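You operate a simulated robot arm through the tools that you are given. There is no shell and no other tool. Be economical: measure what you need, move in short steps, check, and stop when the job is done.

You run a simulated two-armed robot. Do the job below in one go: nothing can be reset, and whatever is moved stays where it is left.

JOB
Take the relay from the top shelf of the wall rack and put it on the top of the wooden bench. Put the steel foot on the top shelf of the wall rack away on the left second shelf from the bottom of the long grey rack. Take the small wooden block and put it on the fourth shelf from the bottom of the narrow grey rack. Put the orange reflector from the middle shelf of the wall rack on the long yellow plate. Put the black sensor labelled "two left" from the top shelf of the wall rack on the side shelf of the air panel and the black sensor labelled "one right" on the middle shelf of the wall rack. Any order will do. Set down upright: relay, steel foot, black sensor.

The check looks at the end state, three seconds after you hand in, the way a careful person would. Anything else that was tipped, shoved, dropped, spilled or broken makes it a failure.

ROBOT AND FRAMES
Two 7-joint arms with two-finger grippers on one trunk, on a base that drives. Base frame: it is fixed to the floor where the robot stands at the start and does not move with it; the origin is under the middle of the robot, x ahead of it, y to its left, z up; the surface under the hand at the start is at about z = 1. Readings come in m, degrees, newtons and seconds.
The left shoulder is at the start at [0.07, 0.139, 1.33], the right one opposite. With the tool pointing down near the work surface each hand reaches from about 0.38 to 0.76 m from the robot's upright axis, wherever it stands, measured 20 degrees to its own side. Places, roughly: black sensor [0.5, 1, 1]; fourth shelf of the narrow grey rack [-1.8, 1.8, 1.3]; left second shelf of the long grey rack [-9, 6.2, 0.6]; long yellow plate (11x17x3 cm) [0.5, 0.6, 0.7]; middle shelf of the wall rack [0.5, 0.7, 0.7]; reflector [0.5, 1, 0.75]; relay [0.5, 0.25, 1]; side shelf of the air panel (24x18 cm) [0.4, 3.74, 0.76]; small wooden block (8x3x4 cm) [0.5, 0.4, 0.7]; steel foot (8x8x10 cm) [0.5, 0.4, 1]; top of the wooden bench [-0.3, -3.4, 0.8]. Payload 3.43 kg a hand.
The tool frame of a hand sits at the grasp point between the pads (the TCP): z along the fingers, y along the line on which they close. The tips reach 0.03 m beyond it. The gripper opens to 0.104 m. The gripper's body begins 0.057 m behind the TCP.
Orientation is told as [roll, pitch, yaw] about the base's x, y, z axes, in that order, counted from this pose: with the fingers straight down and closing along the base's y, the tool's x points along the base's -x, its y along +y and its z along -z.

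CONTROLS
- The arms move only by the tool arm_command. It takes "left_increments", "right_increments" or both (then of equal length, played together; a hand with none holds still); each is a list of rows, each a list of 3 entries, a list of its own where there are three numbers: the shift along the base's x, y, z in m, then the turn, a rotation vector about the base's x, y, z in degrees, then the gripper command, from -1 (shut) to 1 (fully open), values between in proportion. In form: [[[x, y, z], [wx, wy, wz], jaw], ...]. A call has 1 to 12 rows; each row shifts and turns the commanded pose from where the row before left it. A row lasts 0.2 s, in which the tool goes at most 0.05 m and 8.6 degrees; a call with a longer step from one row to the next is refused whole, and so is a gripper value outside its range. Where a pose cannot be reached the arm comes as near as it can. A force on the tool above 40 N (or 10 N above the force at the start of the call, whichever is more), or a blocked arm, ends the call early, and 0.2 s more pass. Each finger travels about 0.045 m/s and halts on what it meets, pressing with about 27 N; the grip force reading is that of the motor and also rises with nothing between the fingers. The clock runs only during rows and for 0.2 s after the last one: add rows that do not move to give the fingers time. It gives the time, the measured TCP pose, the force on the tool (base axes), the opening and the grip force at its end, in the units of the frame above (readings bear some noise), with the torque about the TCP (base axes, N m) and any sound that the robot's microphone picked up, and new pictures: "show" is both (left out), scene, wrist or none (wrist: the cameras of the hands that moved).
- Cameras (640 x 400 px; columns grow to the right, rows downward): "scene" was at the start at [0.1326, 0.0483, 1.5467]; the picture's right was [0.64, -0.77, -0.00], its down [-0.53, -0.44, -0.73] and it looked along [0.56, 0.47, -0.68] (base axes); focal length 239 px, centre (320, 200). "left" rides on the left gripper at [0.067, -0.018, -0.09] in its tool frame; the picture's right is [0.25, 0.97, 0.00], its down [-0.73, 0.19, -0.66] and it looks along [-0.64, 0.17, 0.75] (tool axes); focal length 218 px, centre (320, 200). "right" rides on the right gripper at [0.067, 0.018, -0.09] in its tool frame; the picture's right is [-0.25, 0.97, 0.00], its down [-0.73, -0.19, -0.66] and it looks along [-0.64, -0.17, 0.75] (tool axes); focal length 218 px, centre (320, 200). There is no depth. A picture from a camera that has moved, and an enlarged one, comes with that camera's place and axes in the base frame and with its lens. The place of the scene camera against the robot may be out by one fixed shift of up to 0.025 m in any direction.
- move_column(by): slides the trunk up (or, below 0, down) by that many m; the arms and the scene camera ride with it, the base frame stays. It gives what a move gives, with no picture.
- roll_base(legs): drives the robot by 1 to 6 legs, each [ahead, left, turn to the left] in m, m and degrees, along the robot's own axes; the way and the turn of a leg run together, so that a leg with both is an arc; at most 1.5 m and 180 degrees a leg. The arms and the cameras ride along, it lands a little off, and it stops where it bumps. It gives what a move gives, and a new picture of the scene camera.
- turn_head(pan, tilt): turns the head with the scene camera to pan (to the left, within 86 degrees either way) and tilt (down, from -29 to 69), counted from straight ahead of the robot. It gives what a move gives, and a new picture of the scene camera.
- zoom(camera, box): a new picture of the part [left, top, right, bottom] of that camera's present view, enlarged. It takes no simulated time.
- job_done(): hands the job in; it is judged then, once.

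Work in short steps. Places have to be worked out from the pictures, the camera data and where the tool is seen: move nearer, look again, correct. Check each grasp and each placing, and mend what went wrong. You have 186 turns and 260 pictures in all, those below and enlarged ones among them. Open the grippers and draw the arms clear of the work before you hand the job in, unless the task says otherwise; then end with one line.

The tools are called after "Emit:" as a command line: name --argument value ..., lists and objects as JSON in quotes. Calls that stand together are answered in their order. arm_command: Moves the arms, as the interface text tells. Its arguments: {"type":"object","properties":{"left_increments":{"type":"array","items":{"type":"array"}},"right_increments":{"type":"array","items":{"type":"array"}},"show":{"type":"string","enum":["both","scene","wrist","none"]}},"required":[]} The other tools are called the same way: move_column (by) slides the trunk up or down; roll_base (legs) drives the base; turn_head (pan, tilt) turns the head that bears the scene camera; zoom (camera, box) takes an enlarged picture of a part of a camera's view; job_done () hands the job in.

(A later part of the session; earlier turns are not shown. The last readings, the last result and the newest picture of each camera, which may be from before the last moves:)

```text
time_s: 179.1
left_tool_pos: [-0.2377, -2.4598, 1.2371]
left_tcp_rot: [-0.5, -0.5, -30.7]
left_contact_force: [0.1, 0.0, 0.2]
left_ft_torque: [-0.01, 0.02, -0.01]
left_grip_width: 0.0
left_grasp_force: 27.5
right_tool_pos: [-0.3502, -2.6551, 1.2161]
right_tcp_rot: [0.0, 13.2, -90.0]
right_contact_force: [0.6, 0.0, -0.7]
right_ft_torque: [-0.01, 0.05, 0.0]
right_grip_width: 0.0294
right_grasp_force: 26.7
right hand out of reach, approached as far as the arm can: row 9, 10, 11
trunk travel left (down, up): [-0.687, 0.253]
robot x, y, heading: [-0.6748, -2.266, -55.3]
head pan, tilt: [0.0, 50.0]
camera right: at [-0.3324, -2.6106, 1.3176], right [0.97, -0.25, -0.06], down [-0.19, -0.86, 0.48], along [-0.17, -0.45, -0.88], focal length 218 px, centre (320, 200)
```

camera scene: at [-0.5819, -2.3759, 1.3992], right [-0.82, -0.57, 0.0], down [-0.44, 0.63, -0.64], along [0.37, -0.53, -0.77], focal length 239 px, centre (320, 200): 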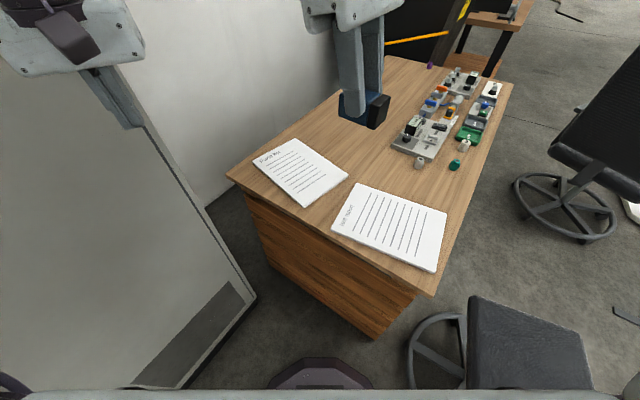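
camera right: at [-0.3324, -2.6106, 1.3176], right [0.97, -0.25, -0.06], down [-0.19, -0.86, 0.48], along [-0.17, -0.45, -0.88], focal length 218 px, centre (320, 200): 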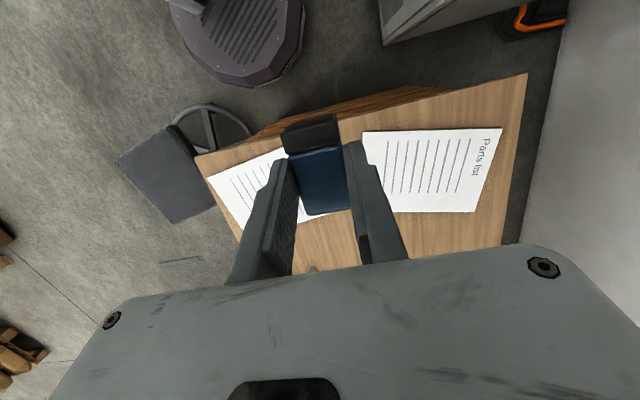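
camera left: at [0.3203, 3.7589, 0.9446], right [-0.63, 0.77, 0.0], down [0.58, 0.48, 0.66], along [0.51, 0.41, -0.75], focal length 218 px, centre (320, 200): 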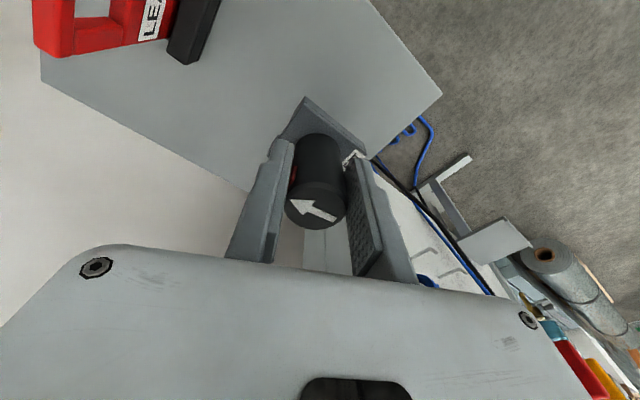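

Now I pitch the hand forward so the relay comes upright, lowering to z≈1.0.

Emit:
arm_command --right_increments '[[[0, 0, -0.02], [-8.2, 0, 0], -1], [[0, 0, -0.02], [-8.2, 0, 0], -1], [[0, 0, -0.02], [-8.2, 0, 0], -1], [[0, 0, -0.02], [-8.2, 0, 0], -1], [[0, 0, -0.02], [-8.2, 0, 0], -1], [[0.002, 0, -0.02], [-8.2, 0, 0], -1], [[0.002, 0, -0.02], [-8.2, 0, 0], -1], [[0.002, 0, -0.02], [-8.2, 0, 0], -1], [[0.002, 0, -0.02], [-8.2, 0, 0], -1], [[0.002, 0, -0.02], [-8.2, 0, 0], -1], [[0.002, 0, -0.015], [-8.0, 0, 0], -1]]'

```text
time_s: 181.4
left_tool_pos: [-0.2364, -2.4614, 1.2374]
left_tcp_rot: [-0.5, -0.4, -30.6]
left_contact_force: [-0.4, 0.2, -0.7]
left_ft_torque: [0.03, 0.04, -0.01]
left_grip_width: 0.0
left_grasp_force: 26.9
right_tool_pos: [-0.2887, -2.888, 1.2692]
right_tcp_rot: [-0.6, -77.0, -89.4]
right_contact_force: [-0.3, 0.2, -1.0]
right_ft_torque: [0.03, -0.03, 0.01]
right_grip_width: 0.0287
right_grasp_force: 27.1
right hand out of reach, approached as far as the arm can: row 1, 2, 3, 4, 5, 6, 7, 8, 9, 10, 11
trunk travel left (down, up): [-0.687, 0.253]
robot x, y, heading: [-0.6733, -2.2648, -55.2]
head pan, tilt: [0.0, 50.0]
camera scene: at [-0.5812, -2.377, 1.3991], right [-0.82, -0.57, 0.0], down [-0.44, 0.63, -0.64], along [0.37, -0.53, -0.77], focal length 239 px, centre (320, 200)
camera right: at [-0.2708, -2.7848, 1.2224], right [0.97, -0.06, 0.24], down [-0.19, 0.48, 0.86], along [-0.17, -0.88, 0.45], focal length 218 px, centre (320, 200)
```

scene: 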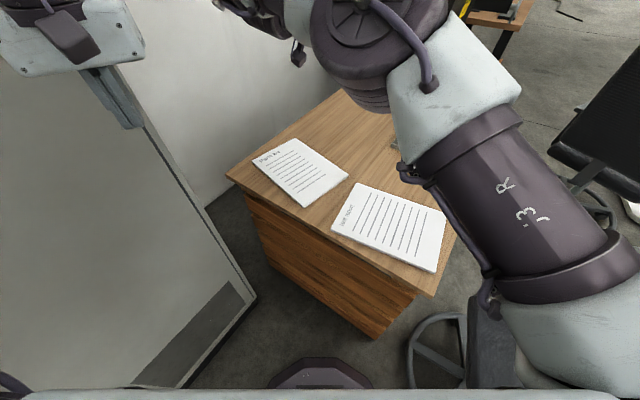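
right: 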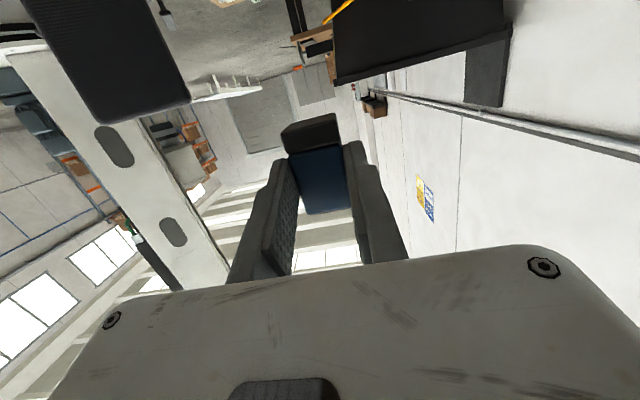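

The relay is upright in the hand now. I bring it back and down towards the gap.

Emit:
arm_command --right_increments '[[[-0.007, 0.025, -0.02], [0, 0, 0], -1], [[-0.007, 0.025, -0.02], [0, 0, 0], -1], [[-0.007, 0.025, -0.02], [0, 0, 0], -1], [[-0.007, 0.025, -0.025], [0, 0, 0], -1], [[-0.007, 0.02, -0.03], [0, 0, 0], -1], [[-0.006, 0.02, -0.03], [0, 0, 0], -1], [[0, 0.003, -0.03], [0, 0, 0], -1], [[0, 0, -0.03], [0, 0, 0], -1], [[0, 0, -0.03], [0, 0, 0], -1], [[0, 0, -0.03], [0, 0, 0], -1]]'

```text
time_s: 183.7
left_tool_pos: [-0.2377, -2.4622, 1.237]
left_tcp_rot: [-0.6, -0.5, -30.6]
left_contact_force: [-0.3, -0.1, -0.8]
left_ft_torque: [0.04, -0.02, 0.0]
left_grip_width: 0.0
left_grasp_force: 27.1
right_tool_pos: [-0.2756, -2.8851, 1.1288]
right_tcp_rot: [0.0, -77.0, -90.0]
right_contact_force: [0.1, 0.1, -0.8]
right_ft_torque: [0.02, 0.0, 0.0]
right_grip_width: 0.0294
right_grasp_force: 27.2
right hand out of reach, approached as far as the arm can: row 1, 2, 3, 4, 5, 6, 7
trunk travel left (down, up): [-0.687, 0.253]
robot x, y, heading: [-0.6722, -2.2636, -55.0]
head pan, tilt: [0.0, 50.0]
camera scene: at [-0.5814, -2.3773, 1.3991], right [-0.82, -0.57, 0.0], down [-0.44, 0.63, -0.64], along [0.37, -0.53, -0.77], focal length 239 px, centre (320, 200)
camera right: at [-0.2573, -2.7826, 1.0816], right [0.97, -0.06, 0.25], down [-0.19, 0.47, 0.86], along [-0.17, -0.88, 0.45], focal length 218 px, centre (320, 200)
```

scene: 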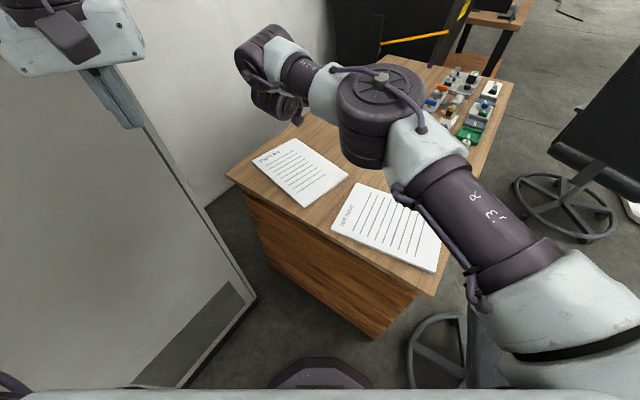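
right: 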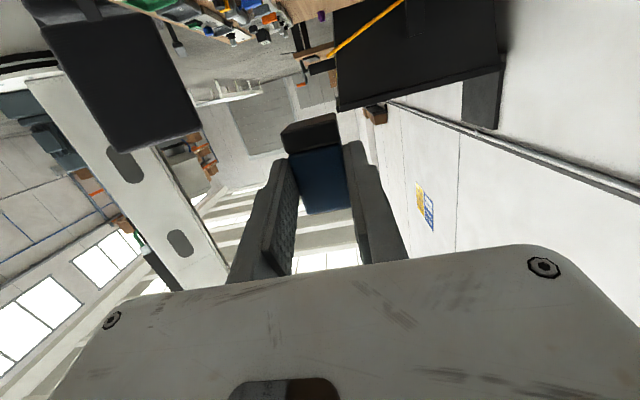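

The folded arm needs more stand-off; I back the base 0.145 m (and 4 cm left) which puts the relay right over the gap edge, then lower with the arm.

Emit:
roll_base --legs '[[-0.145, 0.04, 0]]'

Emit:
arm_command --right_increments '[[[0, 0, -0.03], [0, 0, 0], -1], [[0, 0, -0.03], [0, 0, 0], -1], [[0, 0, -0.03], [0, 0, 0], -1], [[0, 0, -0.03], [0, 0, 0], -1]]'

```text
time_s: 185.0
left_tool_pos: [-0.2869, -2.3218, 1.2362]
left_tcp_rot: [-0.4, -0.4, -30.7]
left_contact_force: [1.1, -0.3, 0.0]
left_ft_torque: [0.01, 0.05, -0.02]
left_grip_width: 0.0
left_grasp_force: 27.0
right_tool_pos: [-0.3244, -2.7439, 1.1271]
right_tcp_rot: [-0.3, -76.8, -89.9]
right_contact_force: [-0.6, 0.4, -1.0]
right_ft_torque: [0.0, -0.03, 0.04]
right_grip_width: 0.029
right_grasp_force: 26.6
trunk travel left (down, up): [-0.687, 0.253]
robot x, y, heading: [-0.7252, -2.1268, -55.2]
head pan, tilt: [0.0, 50.0]
camera scene: at [-0.6304, -2.2365, 1.3989], right [-0.82, -0.57, 0.0], down [-0.44, 0.63, -0.64], along [0.37, -0.53, -0.77], focal length 239 px, centre (320, 200)
```

scene: 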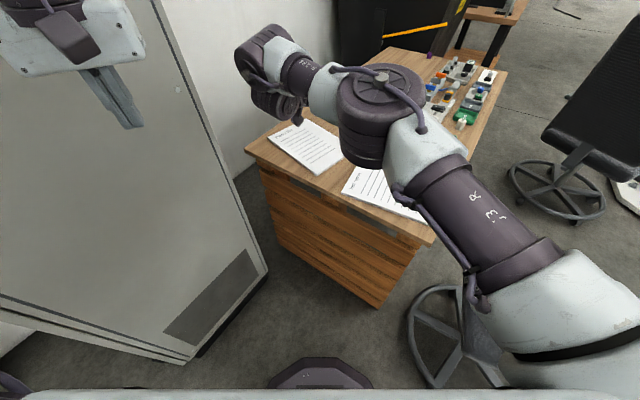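

```text
time_s: 186.0
left_tool_pos: [-0.2867, -2.322, 1.2373]
left_tcp_rot: [-0.5, -0.4, -30.8]
left_contact_force: [-0.4, 0.2, 0.3]
left_ft_torque: [0.04, -0.01, -0.01]
left_grip_width: 0.0
left_grasp_force: 26.5
right_tool_pos: [-0.3267, -2.7451, 1.0064]
right_tcp_rot: [0.0, -77.0, -90.0]
right_contact_force: [0.1, -1.5, -0.1]
right_ft_torque: [0.02, 0.02, 0.0]
right_grip_width: 0.029
right_grasp_force: 27.5
trunk travel left (down, up): [-0.687, 0.253]
robot x, y, heading: [-0.7241, -2.1215, -55.4]
head pan, tilt: [0.0, 50.0]
camera scene: at [-0.6311, -2.236, 1.3991], right [-0.82, -0.57, 0.0], down [-0.44, 0.63, -0.64], along [0.37, -0.53, -0.77], focal length 239 px, centre (320, 200)
camera right: at [-0.3078, -2.6415, 0.9618], right [0.97, -0.06, 0.25], down [-0.19, 0.47, 0.86], along [-0.17, -0.88, 0.45], focal length 218 px, centre (320, 200)
```

scene: 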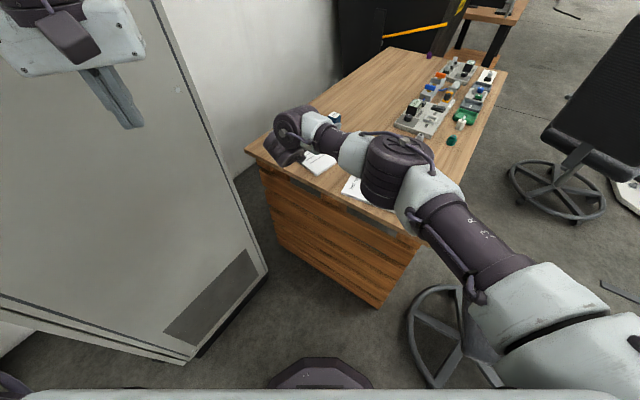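
right: 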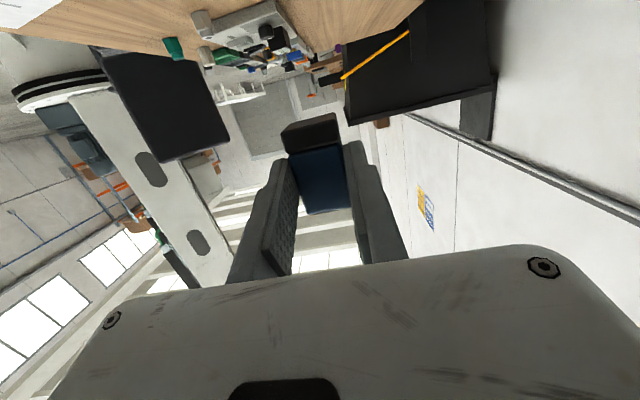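

Going well; I continue down to z≈0.855.

Emit:
arm_command --right_increments '[[[0, 0, -0.03], [0, 0, 0], -1], [[0, 0, -0.03], [0, 0, 0], -1], [[0, 0, -0.03], [0, 0, 0], -1], [[0, 0, -0.03], [0, 0, 0], -1], [[0, 0, -0.025], [0, 0, 0], -1]]'

```text
time_s: 187.2
left_tool_pos: [-0.287, -2.3199, 1.2361]
left_tcp_rot: [-0.6, -0.3, -30.7]
left_contact_force: [-0.1, 1.5, 0.4]
left_ft_torque: [0.01, 0.0, 0.01]
left_grip_width: 0.0002
left_grasp_force: 27.2
right_tool_pos: [-0.3262, -2.7423, 0.8649]
right_tcp_rot: [-0.1, -77.1, -90.0]
right_contact_force: [0.2, 0.0, -1.3]
right_ft_torque: [0.06, 0.01, 0.02]
right_grip_width: 0.0292
right_grasp_force: 27.1
trunk travel left (down, up): [-0.687, 0.253]
robot x, y, heading: [-0.722, -2.1212, -55.3]
head pan, tilt: [0.0, 50.0]
camera scene: at [-0.6307, -2.2338, 1.3992], right [-0.82, -0.57, 0.0], down [-0.44, 0.63, -0.64], along [0.37, -0.53, -0.77], focal length 239 px, centre (320, 200)
camera right: at [-0.307, -2.6403, 0.8178], right [0.97, -0.06, 0.25], down [-0.19, 0.48, 0.86], along [-0.17, -0.88, 0.45], focal length 218 px, centre (320, 200)
```

scene: 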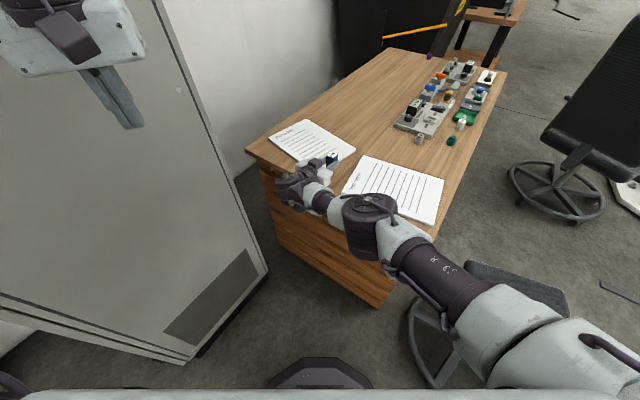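
right: 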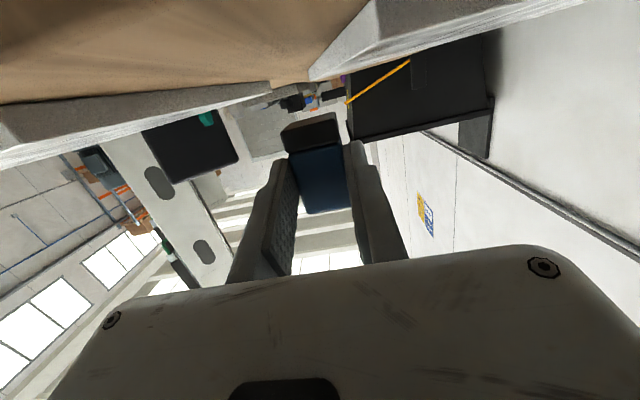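

The "papers" are thin pads. I check alignment with a zoom.

Emit:
zoom --camera "scene" --box '[270, 120, 398, 200]'

Emit:
zoom --camera "right" --box '[220, 40, 400, 152]'

```text
5.00 times, centred on (334, 160) of scene
camera zoom: at [-0.6307, -2.2338, 1.3992], right [-0.82, -0.57, 0.0], down [-0.44, 0.63, -0.64], along [0.37, -0.53, -0.77], focal length 1195 px, centre (250, 400)
```

zoom: 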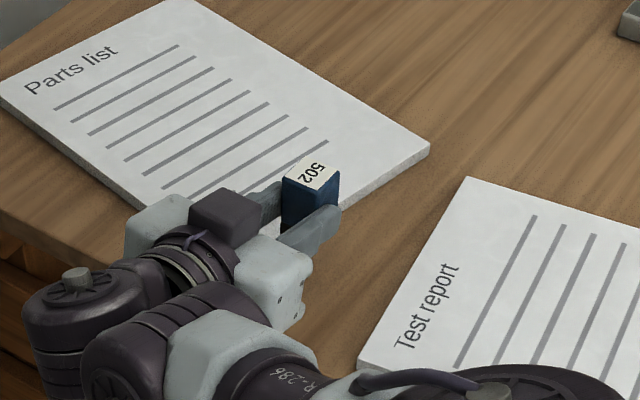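

```text
3.56 times, centred on (310, 96) of right
camera zoom: at [-0.307, -2.6403, 0.8178], right [0.97, -0.06, 0.25], down [-0.19, 0.48, 0.86], along [-0.17, -0.88, 0.45], focal length 776 px, centre (356, 570)
```

zoom: 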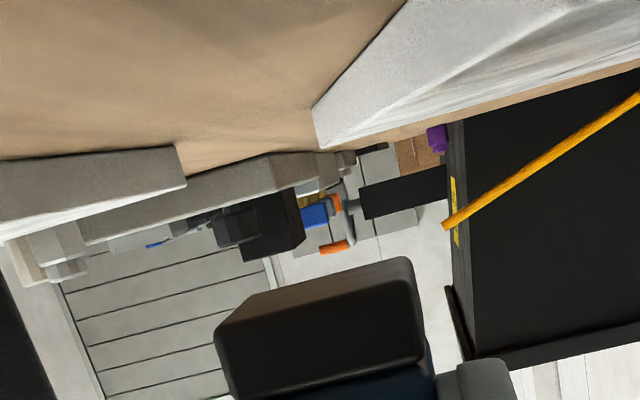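

Alignment is good: relay lies between the pads. I lower gently to contact.

Emit:
arm_command --right_increments '[[[0, 0, -0.008], [0, 0, 0], -1], [[0, 0, -0.008], [0, 0, 0], -1], [[0, 0, -0.006], [0, 0, 0], -1], [[0, 0, -0.004], [0, 0, 0], -1]]' --show "none"

Emit:
zoom --camera "scene" --box '[302, 140, 366, 180]'

```text
time_s: 188.2
left_tool_pos: [-0.2872, -2.3191, 1.237]
left_tcp_rot: [-0.5, -0.5, -30.7]
left_contact_force: [-0.6, -0.4, 0.8]
left_ft_torque: [0.02, -0.04, -0.03]
left_grip_width: 0.0002
left_grasp_force: 26.9
right_tool_pos: [-0.3261, -2.744, 0.8425]
right_tcp_rot: [-0.1, -77.0, -90.1]
right_contact_force: [-0.6, -0.1, -1.4]
right_ft_torque: [0.03, 0.0, -0.01]
right_grip_width: 0.0291
right_grasp_force: 26.2
right hand out of reach, approached as far as the arm can: row 4
trunk travel left (down, up): [-0.687, 0.253]
robot x, y, heading: [-0.7257, -2.1217, -55.1]
head pan, tilt: [0.0, 50.0]
```

```text
10.00 times, centred on (334, 160) of scene
camera zoom: at [-0.6313, -2.2344, 1.3991], right [-0.82, -0.57, 0.0], down [-0.44, 0.63, -0.64], along [0.37, -0.53, -0.77], focal length 2390 px, centre (180, 600)
```

zoom: 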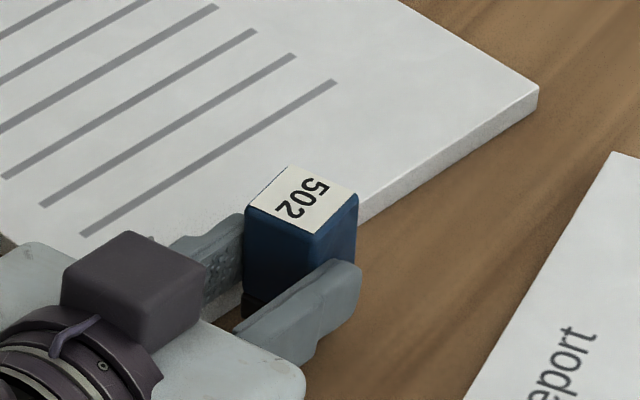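

It's too near the Parts-list pad, so I shift 2 cm in −x, then lower the rest with the trunk.

Emit:
arm_command --right_increments '[[[-0.01, 0, 0.002], [0, 0, 0], -1], [[-0.012, 0, 0], [0, 0, 0], -1]]' --show "none"

Emit:
move_column --by -0.008

Emit:
zoom --camera "scene" --box '[302, 140, 366, 180]'

```text
time_s: 188.8
left_tool_pos: [-0.2879, -2.3207, 1.2369]
left_tcp_rot: [-0.5, -0.6, -30.7]
left_contact_force: [-0.9, 0.1, 0.1]
left_ft_torque: [-0.02, -0.01, 0.0]
left_grip_width: 0.0
left_grasp_force: 26.8
right_tool_pos: [-0.3499, -2.743, 0.8444]
right_tcp_rot: [0.1, -76.8, -90.2]
right_contact_force: [0.4, -0.1, -1.1]
right_ft_torque: [0.0, 0.0, 0.01]
right_grip_width: 0.0291
right_grasp_force: 27.0
trunk travel left (down, up): [-0.687, 0.253]
robot x, y, heading: [-0.7223, -2.1235, -55.3]
head pan, tilt: [0.0, 50.0]
```

```text
time_s: 189.4
left_tool_pos: [-0.2863, -2.3206, 1.2289]
left_tcp_rot: [-0.7, -0.5, -30.7]
left_contact_force: [0.7, 0.4, -0.4]
left_ft_torque: [0.01, 0.01, -0.01]
left_grip_width: 0.0
left_grasp_force: 26.9
right_tool_pos: [-0.349, -2.7417, 0.836]
right_tcp_rot: [-0.1, -76.9, -90.1]
right_contact_force: [-1.0, 0.3, -0.9]
right_ft_torque: [0.0, 0.0, 0.01]
right_grip_width: 0.0287
right_grasp_force: 26.8
trunk travel left (down, up): [-0.679, 0.261]
robot x, y, heading: [-0.7196, -2.122, -55.2]
head pan, tilt: [0.0, 50.0]
```

```text
10.00 times, centred on (334, 160) of scene
camera zoom: at [-0.6314, -2.2344, 1.3911], right [-0.82, -0.57, 0.0], down [-0.44, 0.63, -0.64], along [0.37, -0.53, -0.77], focal length 2390 px, centre (180, 600)
```

zoom: 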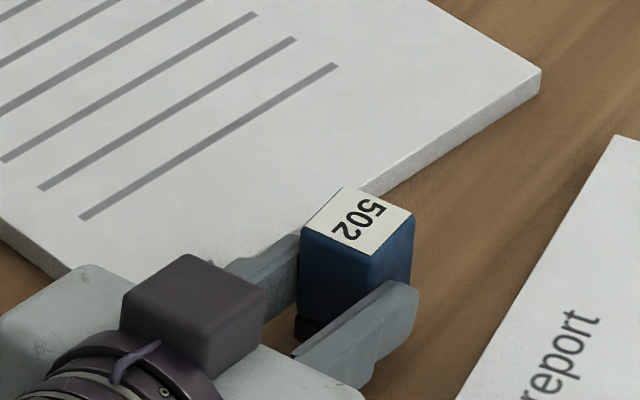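

Clear of the pads now. I lower in small steps until contact.

Emit:
move_column --by -0.004

Emit:
move_column --by -0.003

Emit:
move_column --by -0.003

```text
time_s: 189.9
left_tool_pos: [-0.2874, -2.3204, 1.2247]
left_tcp_rot: [-0.5, -0.3, -30.7]
left_contact_force: [-0.6, -0.2, -0.2]
left_ft_torque: [0.03, 0.05, 0.07]
left_grip_width: 0.0001
left_grasp_force: 27.4
right_tool_pos: [-0.3486, -2.7424, 0.8338]
right_tcp_rot: [-0.1, -76.8, -90.0]
right_contact_force: [-0.3, 1.0, -0.3]
right_ft_torque: [0.03, -0.01, 0.01]
right_grip_width: 0.029
right_grasp_force: 26.7
trunk travel left (down, up): [-0.675, 0.265]
robot x, y, heading: [-0.7245, -2.1205, -55.3]
head pan, tilt: [0.0, 50.0]
```

```text
time_s: 190.4
left_tool_pos: [-0.2872, -2.3195, 1.2213]
left_tcp_rot: [-0.6, -0.5, -30.8]
left_contact_force: [0.9, 0.5, 0.5]
left_ft_torque: [0.0, 0.0, -0.02]
left_grip_width: 0.0
left_grasp_force: 27.4
right_tool_pos: [-0.3502, -2.7416, 0.8306]
right_tcp_rot: [0.0, -76.8, -90.1]
right_contact_force: [-0.6, -1.4, 0.2]
right_ft_torque: [-0.01, 0.0, -0.03]
right_grip_width: 0.0288
right_grasp_force: 26.7
trunk travel left (down, up): [-0.672, 0.268]
robot x, y, heading: [-0.7212, -2.1256, -55.2]
head pan, tilt: [0.0, 50.0]
```

```text
time_s: 191.0
left_tool_pos: [-0.288, -2.3173, 1.2204]
left_tcp_rot: [-0.6, -0.5, -30.7]
left_contact_force: [0.5, -0.3, 0.0]
left_ft_torque: [-0.01, -0.03, -0.02]
left_grip_width: 0.0002
left_grasp_force: 26.8
right_tool_pos: [-0.35, -2.7431, 0.8302]
right_tcp_rot: [0.8, -77.1, -90.9]
right_contact_force: [1.1, -2.7, 13.7]
right_ft_torque: [-0.31, 0.08, 0.02]
right_grip_width: 0.0292
right_grasp_force: 27.3
trunk travel left (down, up): [-0.669, 0.271]
robot x, y, heading: [-0.7236, -2.1235, -55.0]
head pan, tilt: [0.0, 50.0]
```

Contact (≈14 N). I open the right jaw and look before withdrawing.

Emit:
arm_command --right_increments '[[[0, 0, 0], [0, 0, 0], -0.35], [[0, 0, 0], [0, 0, 0], -0.15], [[0, 0, 0], [0, 0, 0], 0.1], [[0, 0, 0], [0, 0, 0], 0.2], [[0, 0, 0], [0, 0, 0], 0.2]]' --show "none"

Emit:
zoom --camera "scene" --box '[302, 140, 366, 180]'

```text
time_s: 192.2
left_tool_pos: [-0.2856, -2.3203, 1.218]
left_tcp_rot: [-0.6, -0.5, -30.7]
left_contact_force: [-0.1, 0.2, 0.3]
left_ft_torque: [-0.02, -0.01, -0.04]
left_grip_width: 0.0
left_grasp_force: 27.0
right_tool_pos: [-0.3484, -2.7436, 0.8266]
right_tcp_rot: [-0.1, -76.9, -90.0]
right_contact_force: [0.7, 0.4, 0.3]
right_ft_torque: [-0.01, -0.01, 0.03]
right_grip_width: 0.0625
right_grasp_force: 0.0
trunk travel left (down, up): [-0.669, 0.271]
robot x, y, heading: [-0.7229, -2.1242, -55.4]
head pan, tilt: [0.0, 50.0]
```

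```text
10.00 times, centred on (334, 160) of scene
camera zoom: at [-0.6315, -2.2341, 1.3812], right [-0.82, -0.57, 0.0], down [-0.44, 0.63, -0.64], along [0.37, -0.53, -0.77], focal length 2390 px, centre (180, 600)
```

zoom: 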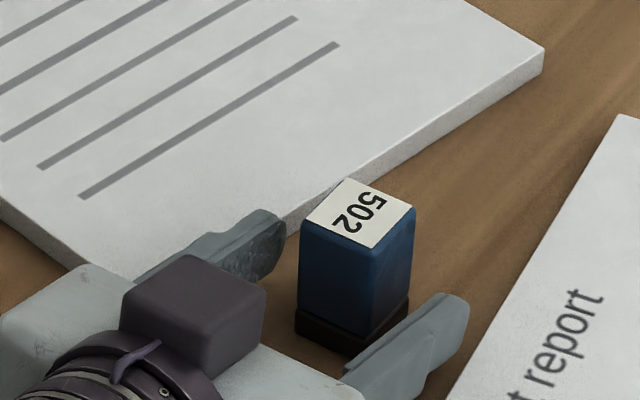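

Relay stands upright on the wood. I back the base straight away in +y.

Emit:
roll_base --legs '[[-0.123, 0.085, 0], [-0.08, 0, 0]]'

Emit:
move_column --by 0.26

Emit:
zoom --camera "scene" --box '[240, 60, 400, 200]'

```text
time_s: 193.5
left_tool_pos: [-0.2841, -2.1863, 1.2198]
left_tcp_rot: [-0.9, -0.7, -30.1]
left_contact_force: [0.3, 0.4, -0.4]
left_ft_torque: [-0.04, -0.03, 0.02]
left_grip_width: 0.0
left_grasp_force: 27.2
right_tool_pos: [-0.3424, -2.611, 0.8283]
right_tcp_rot: [-0.2, -77.0, -89.5]
right_contact_force: [0.8, 0.4, 0.3]
right_ft_torque: [0.03, -0.01, -0.02]
right_grip_width: 0.0626
right_grasp_force: 0.1
trunk travel left (down, up): [-0.669, 0.271]
robot x, y, heading: [-0.7183, -1.9984, -54.8]
head pan, tilt: [0.0, 50.0]
stopped in leg 1: the robot was blocked; the commanded pose is now the measured one
camera scene: at [-0.629, -2.1043, 1.3817], right [-0.82, -0.58, 0.0], down [-0.44, 0.62, -0.65], along [0.37, -0.53, -0.76], focal length 239 px, centre (320, 200)
```

scene: 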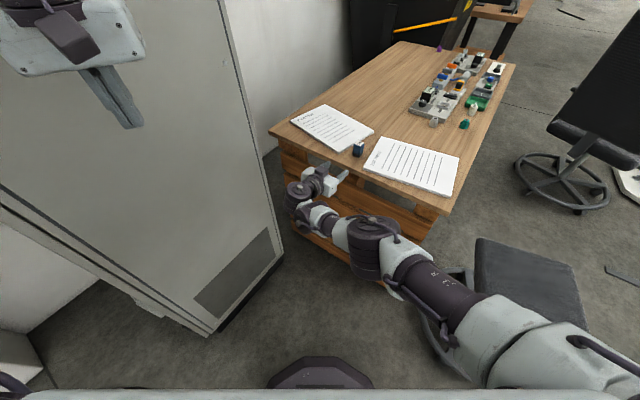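

```text
time_s: 196.2
left_tool_pos: [-0.2824, -2.1913, 1.4795]
left_tcp_rot: [-0.6, -0.4, -30.1]
left_contact_force: [-0.2, -1.1, 0.0]
left_ft_torque: [0.01, 0.01, -0.02]
left_grip_width: 0.0001
left_grasp_force: 27.1
right_tool_pos: [-0.3429, -2.615, 1.0863]
right_tcp_rot: [-0.4, -77.0, -89.2]
right_contact_force: [-0.8, -0.2, -0.6]
right_ft_torque: [-0.01, -0.04, 0.03]
right_grip_width: 0.0625
right_grasp_force: 0.0
trunk travel left (down, up): [-0.929, 0.011]
robot x, y, heading: [-0.7219, -1.9985, -54.7]
head pan, tilt: [0.0, 50.0]
```

```text
2.86 times, centred on (320, 130) of scene
camera zoom: at [-0.6281, -2.1093, 1.6411], right [-0.82, -0.58, 0.0], down [-0.44, 0.63, -0.64], along [0.37, -0.52, -0.77], focal length 683 px, centre (320, 400)
```

zoom: 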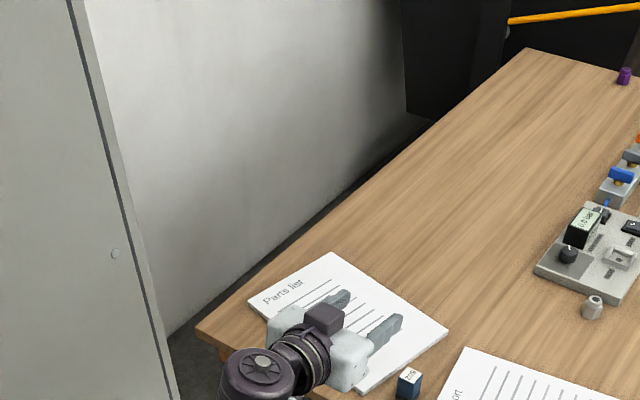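

Relay is fine; base touched something behind. I fold the right hand back to pointing down first.

Emit:
arm_command --right_increments '[[[0, 0, 0.02], [8.5, 0, 0], 0.2], [[0, 0, 0.02], [8.5, 0, 0], 0.2], [[0, 0, 0.02], [8.5, 0, 0], 0.2], [[0, 0, 0.02], [8.5, 0, 0], -1], [[0, 0.01, 0.02], [8.5, 0, 0], -1], [[0, 0.01, 0.02], [8.5, 0, 0], -1], [[0, 0.01, 0.02], [8.5, 0, 0], -1], [[0, 0.01, 0.02], [8.5, 0, 0], -1], [[-0.01, 0.01, 0.02], [8.5, 0, 0], -1], [[-0.02, 0.01, 0.02], [0, 0, 8], -1], [[-0.02, 0.01, 0.02], [0, 0, 8], -1], [[-0.02, 0.01, 0.02], [0, 0, 8], -1]]' --show "scene"

```text
time_s: 198.8
left_tool_pos: [-0.2841, -2.1931, 1.4795]
left_tcp_rot: [-0.5, -0.4, -30.2]
left_contact_force: [0.2, -0.7, -0.8]
left_ft_torque: [0.03, 0.0, -0.04]
left_grip_width: 0.0
left_grasp_force: 27.0
right_tool_pos: [-0.3802, -2.5471, 1.3092]
right_tcp_rot: [0.4, -0.4, -65.9]
right_contact_force: [0.1, -0.1, 0.3]
right_ft_torque: [0.03, 0.03, 0.02]
right_grip_width: 0.0001
right_grasp_force: 26.4
right hand out of reach, approached as far as the arm can: row 11, 12
trunk travel left (down, up): [-0.929, 0.011]
robot x, y, heading: [-0.7233, -2.001, -54.6]
head pan, tilt: [0.0, 50.0]
camera scene: at [-0.6289, -2.1112, 1.641], right [-0.82, -0.58, 0.0], down [-0.44, 0.63, -0.64], along [0.37, -0.52, -0.77], focal length 239 px, centre (320, 200)
```

scene: 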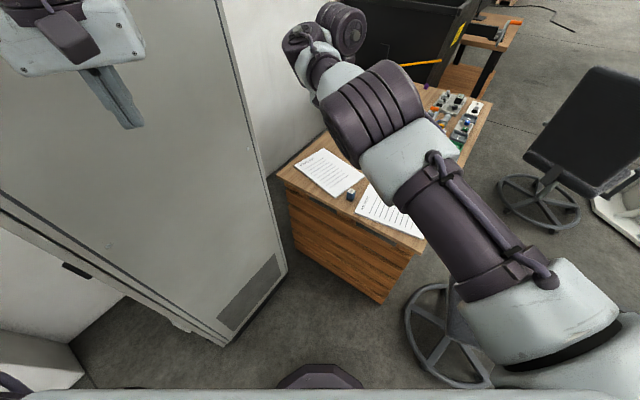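

I turn left to heading ≈45° and look at the way out.

Emit:
roll_base --legs '[[0, 0, 100]]'

Emit:
turn_head --pan 40 --tilt 50

```text
time_s: 201.1
left_tool_pos: [-0.2507, -1.9182, 1.4784]
left_tcp_rot: [-0.6, -0.4, 3.4]
left_contact_force: [-0.3, -0.4, 0.0]
left_ft_torque: [0.03, 0.05, 0.02]
left_grip_width: 0.0
left_grasp_force: 26.6
right_tool_pos: [-0.1389, -2.2743, 1.3083]
right_tcp_rot: [-0.1, -0.5, -33.1]
right_contact_force: [-14.0, 1.0, 1.7]
right_ft_torque: [-0.04, -0.95, 0.58]
right_grip_width: 0.0
right_grasp_force: 27.3
trunk travel left (down, up): [-0.929, 0.011]
robot x, y, heading: [-0.7222, -2.0043, -21.2]
head pan, tilt: [0.0, 50.0]
stopped in leg 1: the force on the tool passed its limit at 206 N (the readings are from after the stop); the commanded pose is now the measured one
camera scene: at [-0.5854, -2.0517, 1.6413], right [-0.36, -0.93, 0.0], down [-0.71, 0.28, -0.64], along [0.6, -0.23, -0.77], focal length 239 px, centre (320, 200)
```

scene: 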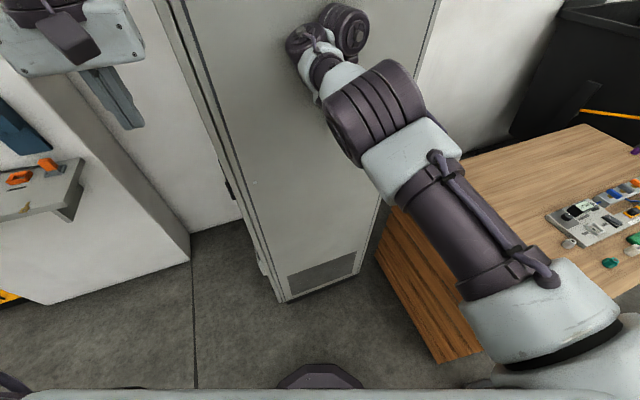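

```text
time_s: 202.1
left_tool_pos: [-0.2514, -1.9175, 1.4788]
left_tcp_rot: [-0.7, -0.4, 3.4]
left_contact_force: [0.0, -0.5, 0.3]
left_ft_torque: [0.02, -0.03, 0.01]
left_grip_width: 0.0
left_grasp_force: 26.9
right_tool_pos: [-0.1398, -2.2724, 1.3083]
right_tcp_rot: [-0.3, -0.5, -33.2]
right_contact_force: [-6.8, -1.0, -0.4]
right_ft_torque: [0.09, -0.39, 0.18]
right_grip_width: 0.0
right_grasp_force: 27.1
trunk travel left (down, up): [-0.929, 0.011]
robot x, y, heading: [-0.7191, -1.9991, -21.0]
head pan, tilt: [40.0, 50.0]
camera scene: at [-0.5845, -1.9991, 1.6414], right [0.32, -0.95, 0.0], down [-0.72, -0.25, -0.64], along [0.61, 0.21, -0.77], focal length 239 px, centre (320, 200)
```

scene: 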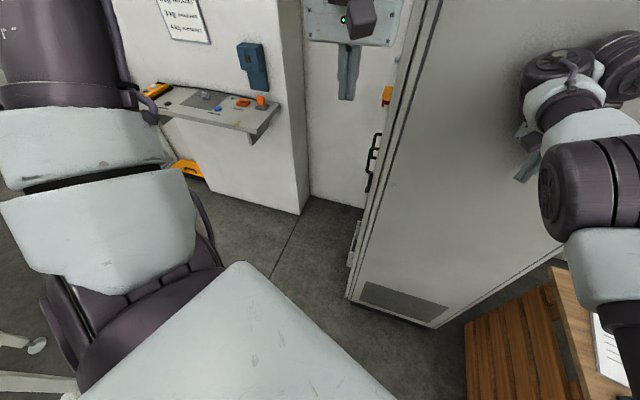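

The right hand touched the cabinet side. I pull that hand in towards the robot before turning further.

Emit:
arm_command --right_increments '[[[-0.03, 0.0, 0], [0, 0, 0], -1], [[-0.035, 0.005, 0.005], [0, 0, 0], -1], [[-0.035, 0.005, 0.01], [0, 0, 0], -1], [[-0.035, 0.005, 0.02], [0, 0, 0], -1], [[-0.035, 0.005, 0.02], [0, 0, 0], -1], [[-0.03, 0.0, 0.02], [0, 0, 0], -1]]' --show "none"

Emit:
roll_base --legs '[[0, 0, 66]]'

```text
time_s: 203.5
left_tool_pos: [-0.2531, -1.9174, 1.4793]
left_tcp_rot: [-0.5, -0.4, 3.4]
left_contact_force: [0.2, 0.5, -0.5]
left_ft_torque: [-0.01, 0.02, 0.01]
left_grip_width: 0.0
left_grasp_force: 26.8
right_tool_pos: [-0.1387, -2.2734, 1.3223]
right_tcp_rot: [-0.1, -0.5, -33.3]
right_contact_force: [-14.7, -0.4, -7.0]
right_ft_torque: [-0.2, -0.61, 0.48]
right_grip_width: 0.0001
right_grasp_force: 26.5
right hand out of reach, approached as far as the arm can: row 1, 2, 3, 4, 5, 6
trunk travel left (down, up): [-0.929, 0.011]
robot x, y, heading: [-0.7195, -2.0005, -21.1]
head pan, tilt: [40.0, 50.0]
```

```text
time_s: 204.4
left_tool_pos: [-0.2627, -1.9069, 1.4809]
left_tcp_rot: [-0.5, -0.7, 4.9]
left_contact_force: [0.8, 0.2, -0.2]
left_ft_torque: [-0.03, -0.01, -0.01]
left_grip_width: 0.0
left_grasp_force: 26.9
right_tool_pos: [-0.1387, -2.2639, 1.3237]
right_tcp_rot: [-0.2, -0.8, -32.5]
right_contact_force: [-23.6, -8.2, 4.1]
right_ft_torque: [0.69, -1.6, 0.44]
right_grip_width: 0.0002
right_grasp_force: 27.1
trunk travel left (down, up): [-0.929, 0.011]
robot x, y, heading: [-0.7218, -2.0013, -19.7]
head pan, tilt: [40.0, 50.0]
stopped in leg 1: the robot was blocked; the commanded pose is now the measured one
camera scene: at [-0.5936, -1.9964, 1.642], right [0.35, -0.94, 0.0], down [-0.71, -0.27, -0.65], along [0.61, 0.22, -0.76], focal length 239 px, centre (320, 200)
```

scene: 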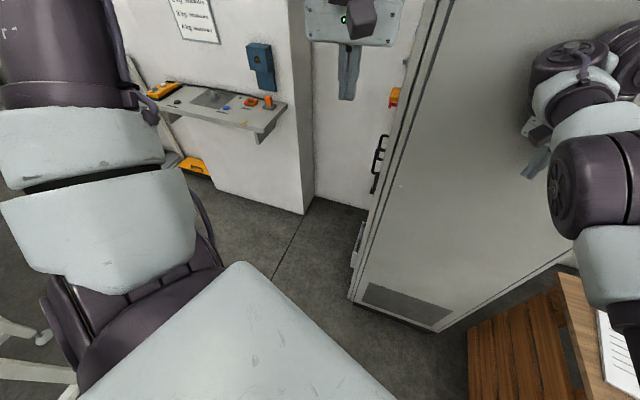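

The arm cannot fold from this posture. I turn back right 30° to free the hand, then re-pose it.

Emit:
roll_base --legs '[[0, 0, -30]]'

Emit:
arm_command --right_increments '[[[-0.04, -0.02, 0], [0, 0, 8], -1], [[-0.03, -0.02, 0], [0, 0, 8], -1], [[-0.03, -0.02, 0], [0, 0, 8], -1], [[-0.03, 0, 0], [0, 0, 8], -1], [[-0.03, 0.02, 0], [0, 0, 8], -1], [[-0.03, 0.02, 0], [0, 0, 8], -1]]' --show "scene"

```text
time_s: 206.3
left_tool_pos: [-0.2671, -2.1501, 1.4768]
left_tcp_rot: [-0.7, -0.3, -24.9]
left_contact_force: [0.3, 0.4, -0.3]
left_ft_torque: [0.0, -0.01, -0.01]
left_grip_width: 0.0
left_grasp_force: 27.3
right_tool_pos: [-0.3375, -2.5221, 1.3192]
right_tcp_rot: [-0.5, -0.6, -62.1]
right_contact_force: [0.5, 0.4, -0.3]
right_ft_torque: [-0.03, 0.0, 0.03]
right_grip_width: 0.0
right_grasp_force: 27.3
trunk travel left (down, up): [-0.929, 0.011]
robot x, y, heading: [-0.7232, -1.9981, -49.7]
head pan, tilt: [40.0, 50.0]
camera scene: at [-0.5924, -2.0556, 1.6411], right [-0.17, -0.99, 0.0], down [-0.76, 0.13, -0.64], along [0.63, -0.11, -0.77], focal length 239 px, centre (320, 200)
```

scene: 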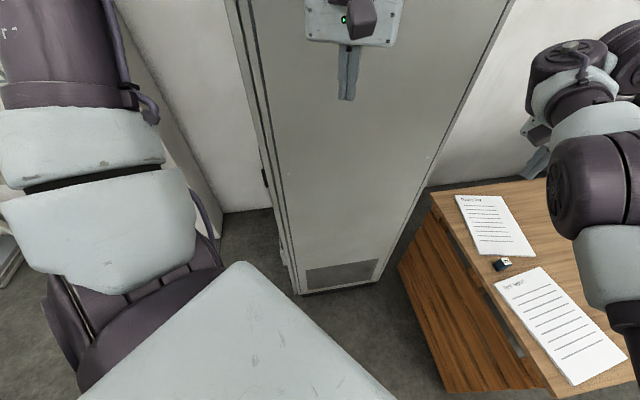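

```text
time_s: 207.7
left_tool_pos: [-0.2678, -2.1528, 1.4779]
left_tcp_rot: [-0.6, -0.3, -24.9]
left_contact_force: [0.1, 0.8, 1.8]
left_ft_torque: [-0.03, 0.0, -0.01]
left_grip_width: 0.0002
left_grasp_force: 27.1
right_tool_pos: [-0.4405, -2.6305, 1.2775]
right_tcp_rot: [-0.4, -0.3, -14.1]
right_contact_force: [-0.8, -0.5, -0.8]
right_ft_torque: [0.03, 0.03, 0.02]
right_grip_width: 0.0
right_grasp_force: 27.3
right hand out of reach, approached as far as the arm can: row 1, 2, 3, 4, 5, 6
trunk travel left (down, up): [-0.929, 0.011]
robot x, y, heading: [-0.7206, -2.0012, -50.0]
head pan, tilt: [40.0, 50.0]
camera scene: at [-0.5942, -2.0571, 1.6412], right [-0.17, -0.99, 0.0], down [-0.76, 0.13, -0.64], along [0.63, -0.11, -0.77], focal length 239 px, centre (320, 200)
```

scene: 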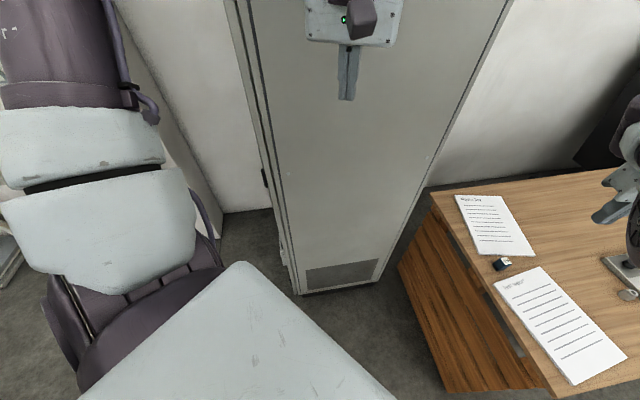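

Relay still stands well. The yaw is now back; I try pulling the hand in along the robot's axis while rising.

Emit:
arm_command --right_increments '[[[-0.019, 0.023, 0.01], [0, 0, 5], -1], [[-0.019, 0.023, 0.01], [0, 0, 5], -1], [[-0.019, 0.023, 0.02], [0, 0, 5], -1], [[-0.019, 0.023, 0.02], [0, 0, 0], -1], [[-0.019, 0.023, 0.02], [0, 0, 0], -1], [[-0.019, 0.023, 0.02], [0, 0, 0], -1], [[-0.019, 0.023, 0.02], [0, 0, 0], -1], [[-0.019, 0.023, 0.02], [0, 0, 0], -1]]' --show "scene"

```text
time_s: 209.5
left_tool_pos: [-0.2674, -2.1514, 1.4777]
left_tcp_rot: [-0.6, -0.3, -25.0]
left_contact_force: [0.2, 0.2, -0.2]
left_ft_torque: [-0.01, -0.02, 0.0]
left_grip_width: 0.0001
left_grasp_force: 26.9
right_tool_pos: [-0.4312, -2.6318, 1.3263]
right_tcp_rot: [-0.3, -0.5, 0.9]
right_contact_force: [0.4, 0.3, -0.7]
right_ft_torque: [0.0, -0.03, 0.0]
right_grip_width: 0.0
right_grasp_force: 27.0
right hand out of reach, approached as far as the arm can: row 1, 2, 3, 4, 5, 6, 7, 8
trunk travel left (down, up): [-0.929, 0.011]
robot x, y, heading: [-0.7224, -1.9981, -50.0]
head pan, tilt: [40.0, 50.0]
camera scene: at [-0.5943, -2.0568, 1.6412], right [-0.17, -0.99, 0.0], down [-0.76, 0.13, -0.64], along [0.63, -0.11, -0.77], focal length 239 px, centre (320, 200)
```

scene: 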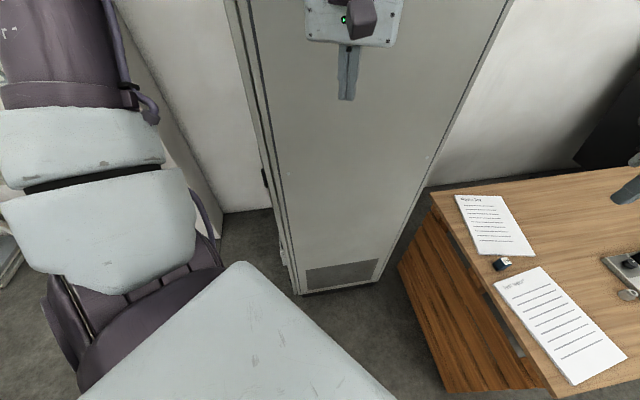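

I look at the right arm's posture.

Emit:
turn_head --pan -40 --tilt 20

```text
time_s: 211.0
left_tool_pos: [-0.2687, -2.1526, 1.4784]
left_tcp_rot: [-0.6, -0.3, -25.0]
left_contact_force: [0.5, 0.0, 0.7]
left_ft_torque: [-0.03, 0.0, 0.0]
left_grip_width: 0.0
left_grasp_force: 26.9
right_tool_pos: [-0.4309, -2.6324, 1.3267]
right_tcp_rot: [-0.3, -0.5, 0.9]
right_contact_force: [0.7, -0.4, 0.6]
right_ft_torque: [0.0, -0.01, -0.05]
right_grip_width: 0.0003
right_grasp_force: 26.5
trunk travel left (down, up): [-0.929, 0.011]
robot x, y, heading: [-0.7189, -2.0051, -49.8]
head pan, tilt: [-40.0, 20.0]
camera scene: at [-0.6696, -2.1371, 1.6867], right [-1.0, -0.01, 0.0], down [0.0, 0.34, -0.94], along [0.01, -0.94, -0.34], focal length 239 px, centre (320, 200)
```

scene: 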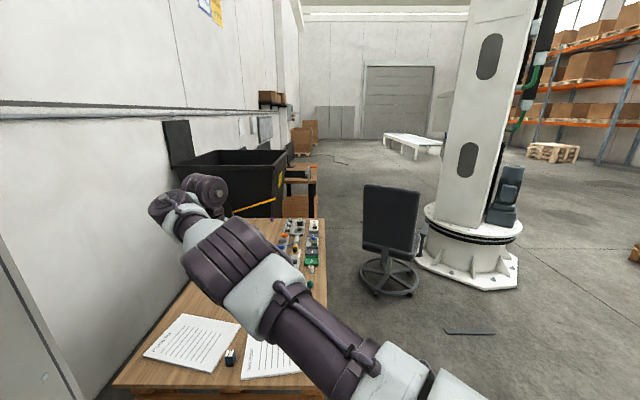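

The arm is stretched low and straight. I try lowering the hand and moving it to the robot's right, then pulling in.

Emit:
arm_command --right_increments '[[[0, 0, -0.03], [0, 0, 0], -1], [[0, 0, -0.03], [0, 0, 0], -1], [[-0.01, 0, -0.03], [0, 0, 0], -1], [[-0.02, -0.01, -0.03], [0, 0, 0], -1], [[-0.03, 0.0, -0.02], [0, 0, 0], -1], [[-0.03, 0.01, -0.02], [0, 0, 0], -1], [[-0.03, 0.02, 0], [0, 0, 0], -1], [[-0.02, 0.03, 0], [0, 0, 0], -1], [[-0.02, 0.03, 0], [0, 0, 0], -1], [[-0.02, 0.03, 0], [0, 0, 0], -1]]' --show "scene"

```text
time_s: 213.2
left_tool_pos: [-0.2674, -2.1524, 1.4777]
left_tcp_rot: [-0.5, -0.5, -25.0]
left_contact_force: [0.8, -0.1, -0.2]
left_ft_torque: [0.01, 0.01, -0.02]
left_grip_width: 0.0
left_grasp_force: 26.9
right_tool_pos: [-0.4543, -2.6442, 1.1929]
right_tcp_rot: [-0.4, -0.5, 0.8]
right_contact_force: [0.4, 0.5, 0.1]
right_ft_torque: [0.01, -0.03, -0.02]
right_grip_width: 0.0
right_grasp_force: 27.0
right hand out of reach, approached as far as the arm can: row 4, 5, 6, 7, 8, 9, 10
trunk travel left (down, up): [-0.929, 0.011]
robot x, y, heading: [-0.72, -1.9999, -49.9]
head pan, tilt: [-40.0, 20.0]
camera scene: at [-0.6697, -2.1369, 1.6868], right [-1.0, -0.01, 0.0], down [0.0, 0.34, -0.94], along [0.01, -0.94, -0.34], focal length 239 px, centre (320, 200)
```

scene: 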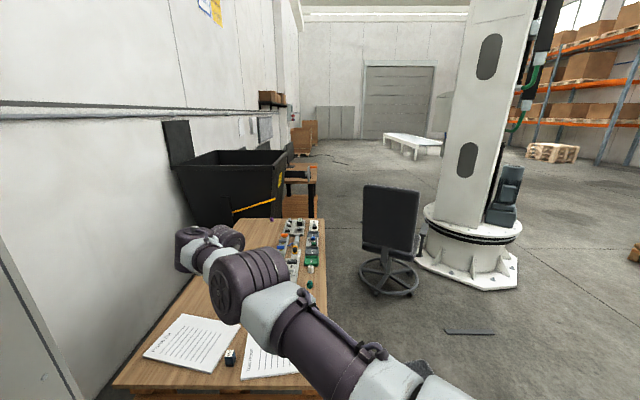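

I try pitching the fingers forward while pulling in, in case a wrist joint is at its limit.

Emit:
arm_command --right_increments '[[[0, 0, 0.01], [-6.1, -5.1, 0], -1], [[-0.01, 0.012, 0.01], [-6.1, -5.1, 0], -1], [[-0.019, 0.023, 0.01], [-6.1, -5.1, 0], -1], [[-0.019, 0.023, 0.01], [-6.1, -5.1, 0], -1], [[-0.019, 0.023, 0.01], [-6.1, -5.1, 0], -1], [[-0.019, 0.023, 0.01], [0, 0, 0], -1]]' --show "none"

```text
time_s: 214.6
left_tool_pos: [-0.2684, -2.1503, 1.4785]
left_tcp_rot: [-0.7, -0.4, -24.9]
left_contact_force: [0.0, -0.3, -0.3]
left_ft_torque: [-0.02, -0.02, 0.03]
left_grip_width: 0.0
left_grasp_force: 26.5
right_tool_pos: [-0.4339, -2.6738, 1.2426]
right_tcp_rot: [-19.6, -15.4, 4.1]
right_contact_force: [-0.1, 0.3, -0.1]
right_ft_torque: [0.01, -0.02, 0.01]
right_grip_width: 0.0
right_grasp_force: 27.2
right hand out of reach, approached as far as the arm can: row 1, 2, 3, 4, 5, 6
trunk travel left (down, up): [-0.929, 0.011]
robot x, y, heading: [-0.7224, -2.0011, -49.8]
head pan, tilt: [-40.0, 20.0]
```

I try the reverse: pitch back past vertical, rise, and swing the hand inward to the robot's centre line (the earlier carrying posture).

Emit:
arm_command --right_increments '[[[0, 0, 0.03], [6.1, 5.1, 0], -1], [[0, 0, 0.03], [6.1, 5.1, 0], -1], [[0.005, 0.005, 0.03], [6.1, 5.1, 0], -1], [[0.015, 0.015, 0.03], [6.1, 5.1, 0], -1], [[0.015, 0.015, 0.03], [6.1, 5.1, 0], -1], [[0.015, 0.015, 0.03], [0, 0, 0], -1], [[0.015, 0.015, 0.03], [0, 0, 0], -1], [[0.0, 0.03, 0.03], [0, 0, 0], -1], [[-0.02, 0.03, 0.02], [0, 0, 0], -1], [[-0.02, 0.03, 0.02], [0, 0, 0], -1]]' --show "scene"

```text
time_s: 216.8
left_tool_pos: [-0.2684, -2.1511, 1.4774]
left_tcp_rot: [-0.5, -0.4, -25.0]
left_contact_force: [-0.8, -0.1, 0.4]
left_ft_torque: [0.0, 0.01, 0.02]
left_grip_width: 0.0
left_grasp_force: 26.9
right_tool_pos: [-0.5311, -2.5711, 1.4035]
right_tcp_rot: [7.1, 5.6, 1.5]
right_contact_force: [0.0, -0.2, 0.6]
right_ft_torque: [-0.02, -0.01, -0.01]
right_grip_width: 0.0
right_grasp_force: 27.0
right hand out of reach, approached as far as the arm can: row 2, 3, 4, 5, 6, 7, 8, 9, 10
trunk travel left (down, up): [-0.929, 0.011]
robot x, y, heading: [-0.7276, -2.0028, -49.5]
head pan, tilt: [-40.0, 20.0]
camera scene: at [-0.6695, -2.1361, 1.6868], right [-1.0, -0.01, 0.0], down [0.0, 0.34, -0.94], along [0.01, -0.94, -0.34], focal length 239 px, centre (320, 200)
```

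scene: 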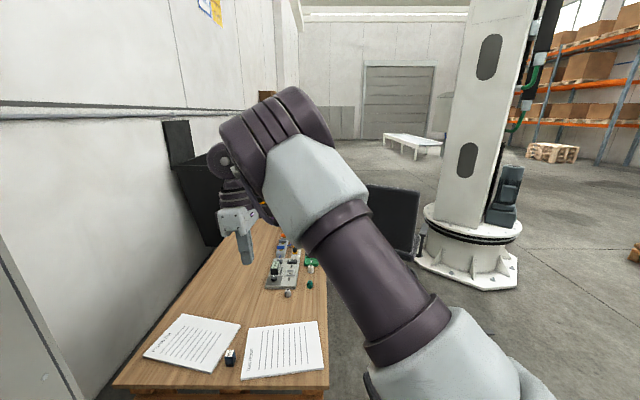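

Better: the elbow is rising and the hand came in. I continue up and in.

Emit:
arm_command --right_increments '[[[-0.015, 0.02, 0.02], [0, 0, 0], -1], [[-0.015, 0.02, 0.02], [0, 0, 0], -1], [[-0.01, 0.025, 0.02], [0, 0, 0], -1], [[-0.01, 0.025, 0.02], [0, 0, 0], -1], [[-0.01, 0.025, 0.02], [0, 0, 0], -1], [[-0.01, 0.025, 0.02], [0, 0, 0], -1], [[0, 0.025, 0], [0, 0, 0], -1], [[0, 0.025, 0.0], [0, 0, 0], -1]]' --show "scene"

```text
time_s: 218.6
left_tool_pos: [-0.2665, -2.1512, 1.4779]
left_tcp_rot: [-0.6, -0.4, -25.0]
left_contact_force: [0.1, 0.2, 0.5]
left_ft_torque: [0.0, 0.01, -0.01]
left_grip_width: 0.0
left_grasp_force: 27.2
right_tool_pos: [-0.5183, -2.5458, 1.4089]
right_tcp_rot: [7.1, 5.5, 1.6]
right_contact_force: [1.0, -0.5, -0.5]
right_ft_torque: [-0.02, -0.02, -0.02]
right_grip_width: 0.0002
right_grasp_force: 26.5
right hand out of reach, approached as far as the arm can: row 1, 2, 3, 4, 5, 6, 7, 8
trunk travel left (down, up): [-0.929, 0.011]
robot x, y, heading: [-0.7233, -1.996, -49.7]
head pan, tilt: [-40.0, 20.0]
camera scene: at [-0.6691, -2.1353, 1.6869], right [-1.0, -0.01, 0.0], down [0.0, 0.34, -0.94], along [0.01, -0.94, -0.34], focal length 239 px, centre (320, 200)
```

scene: 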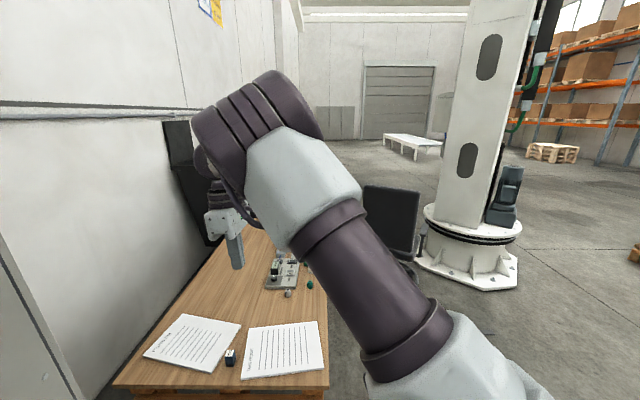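

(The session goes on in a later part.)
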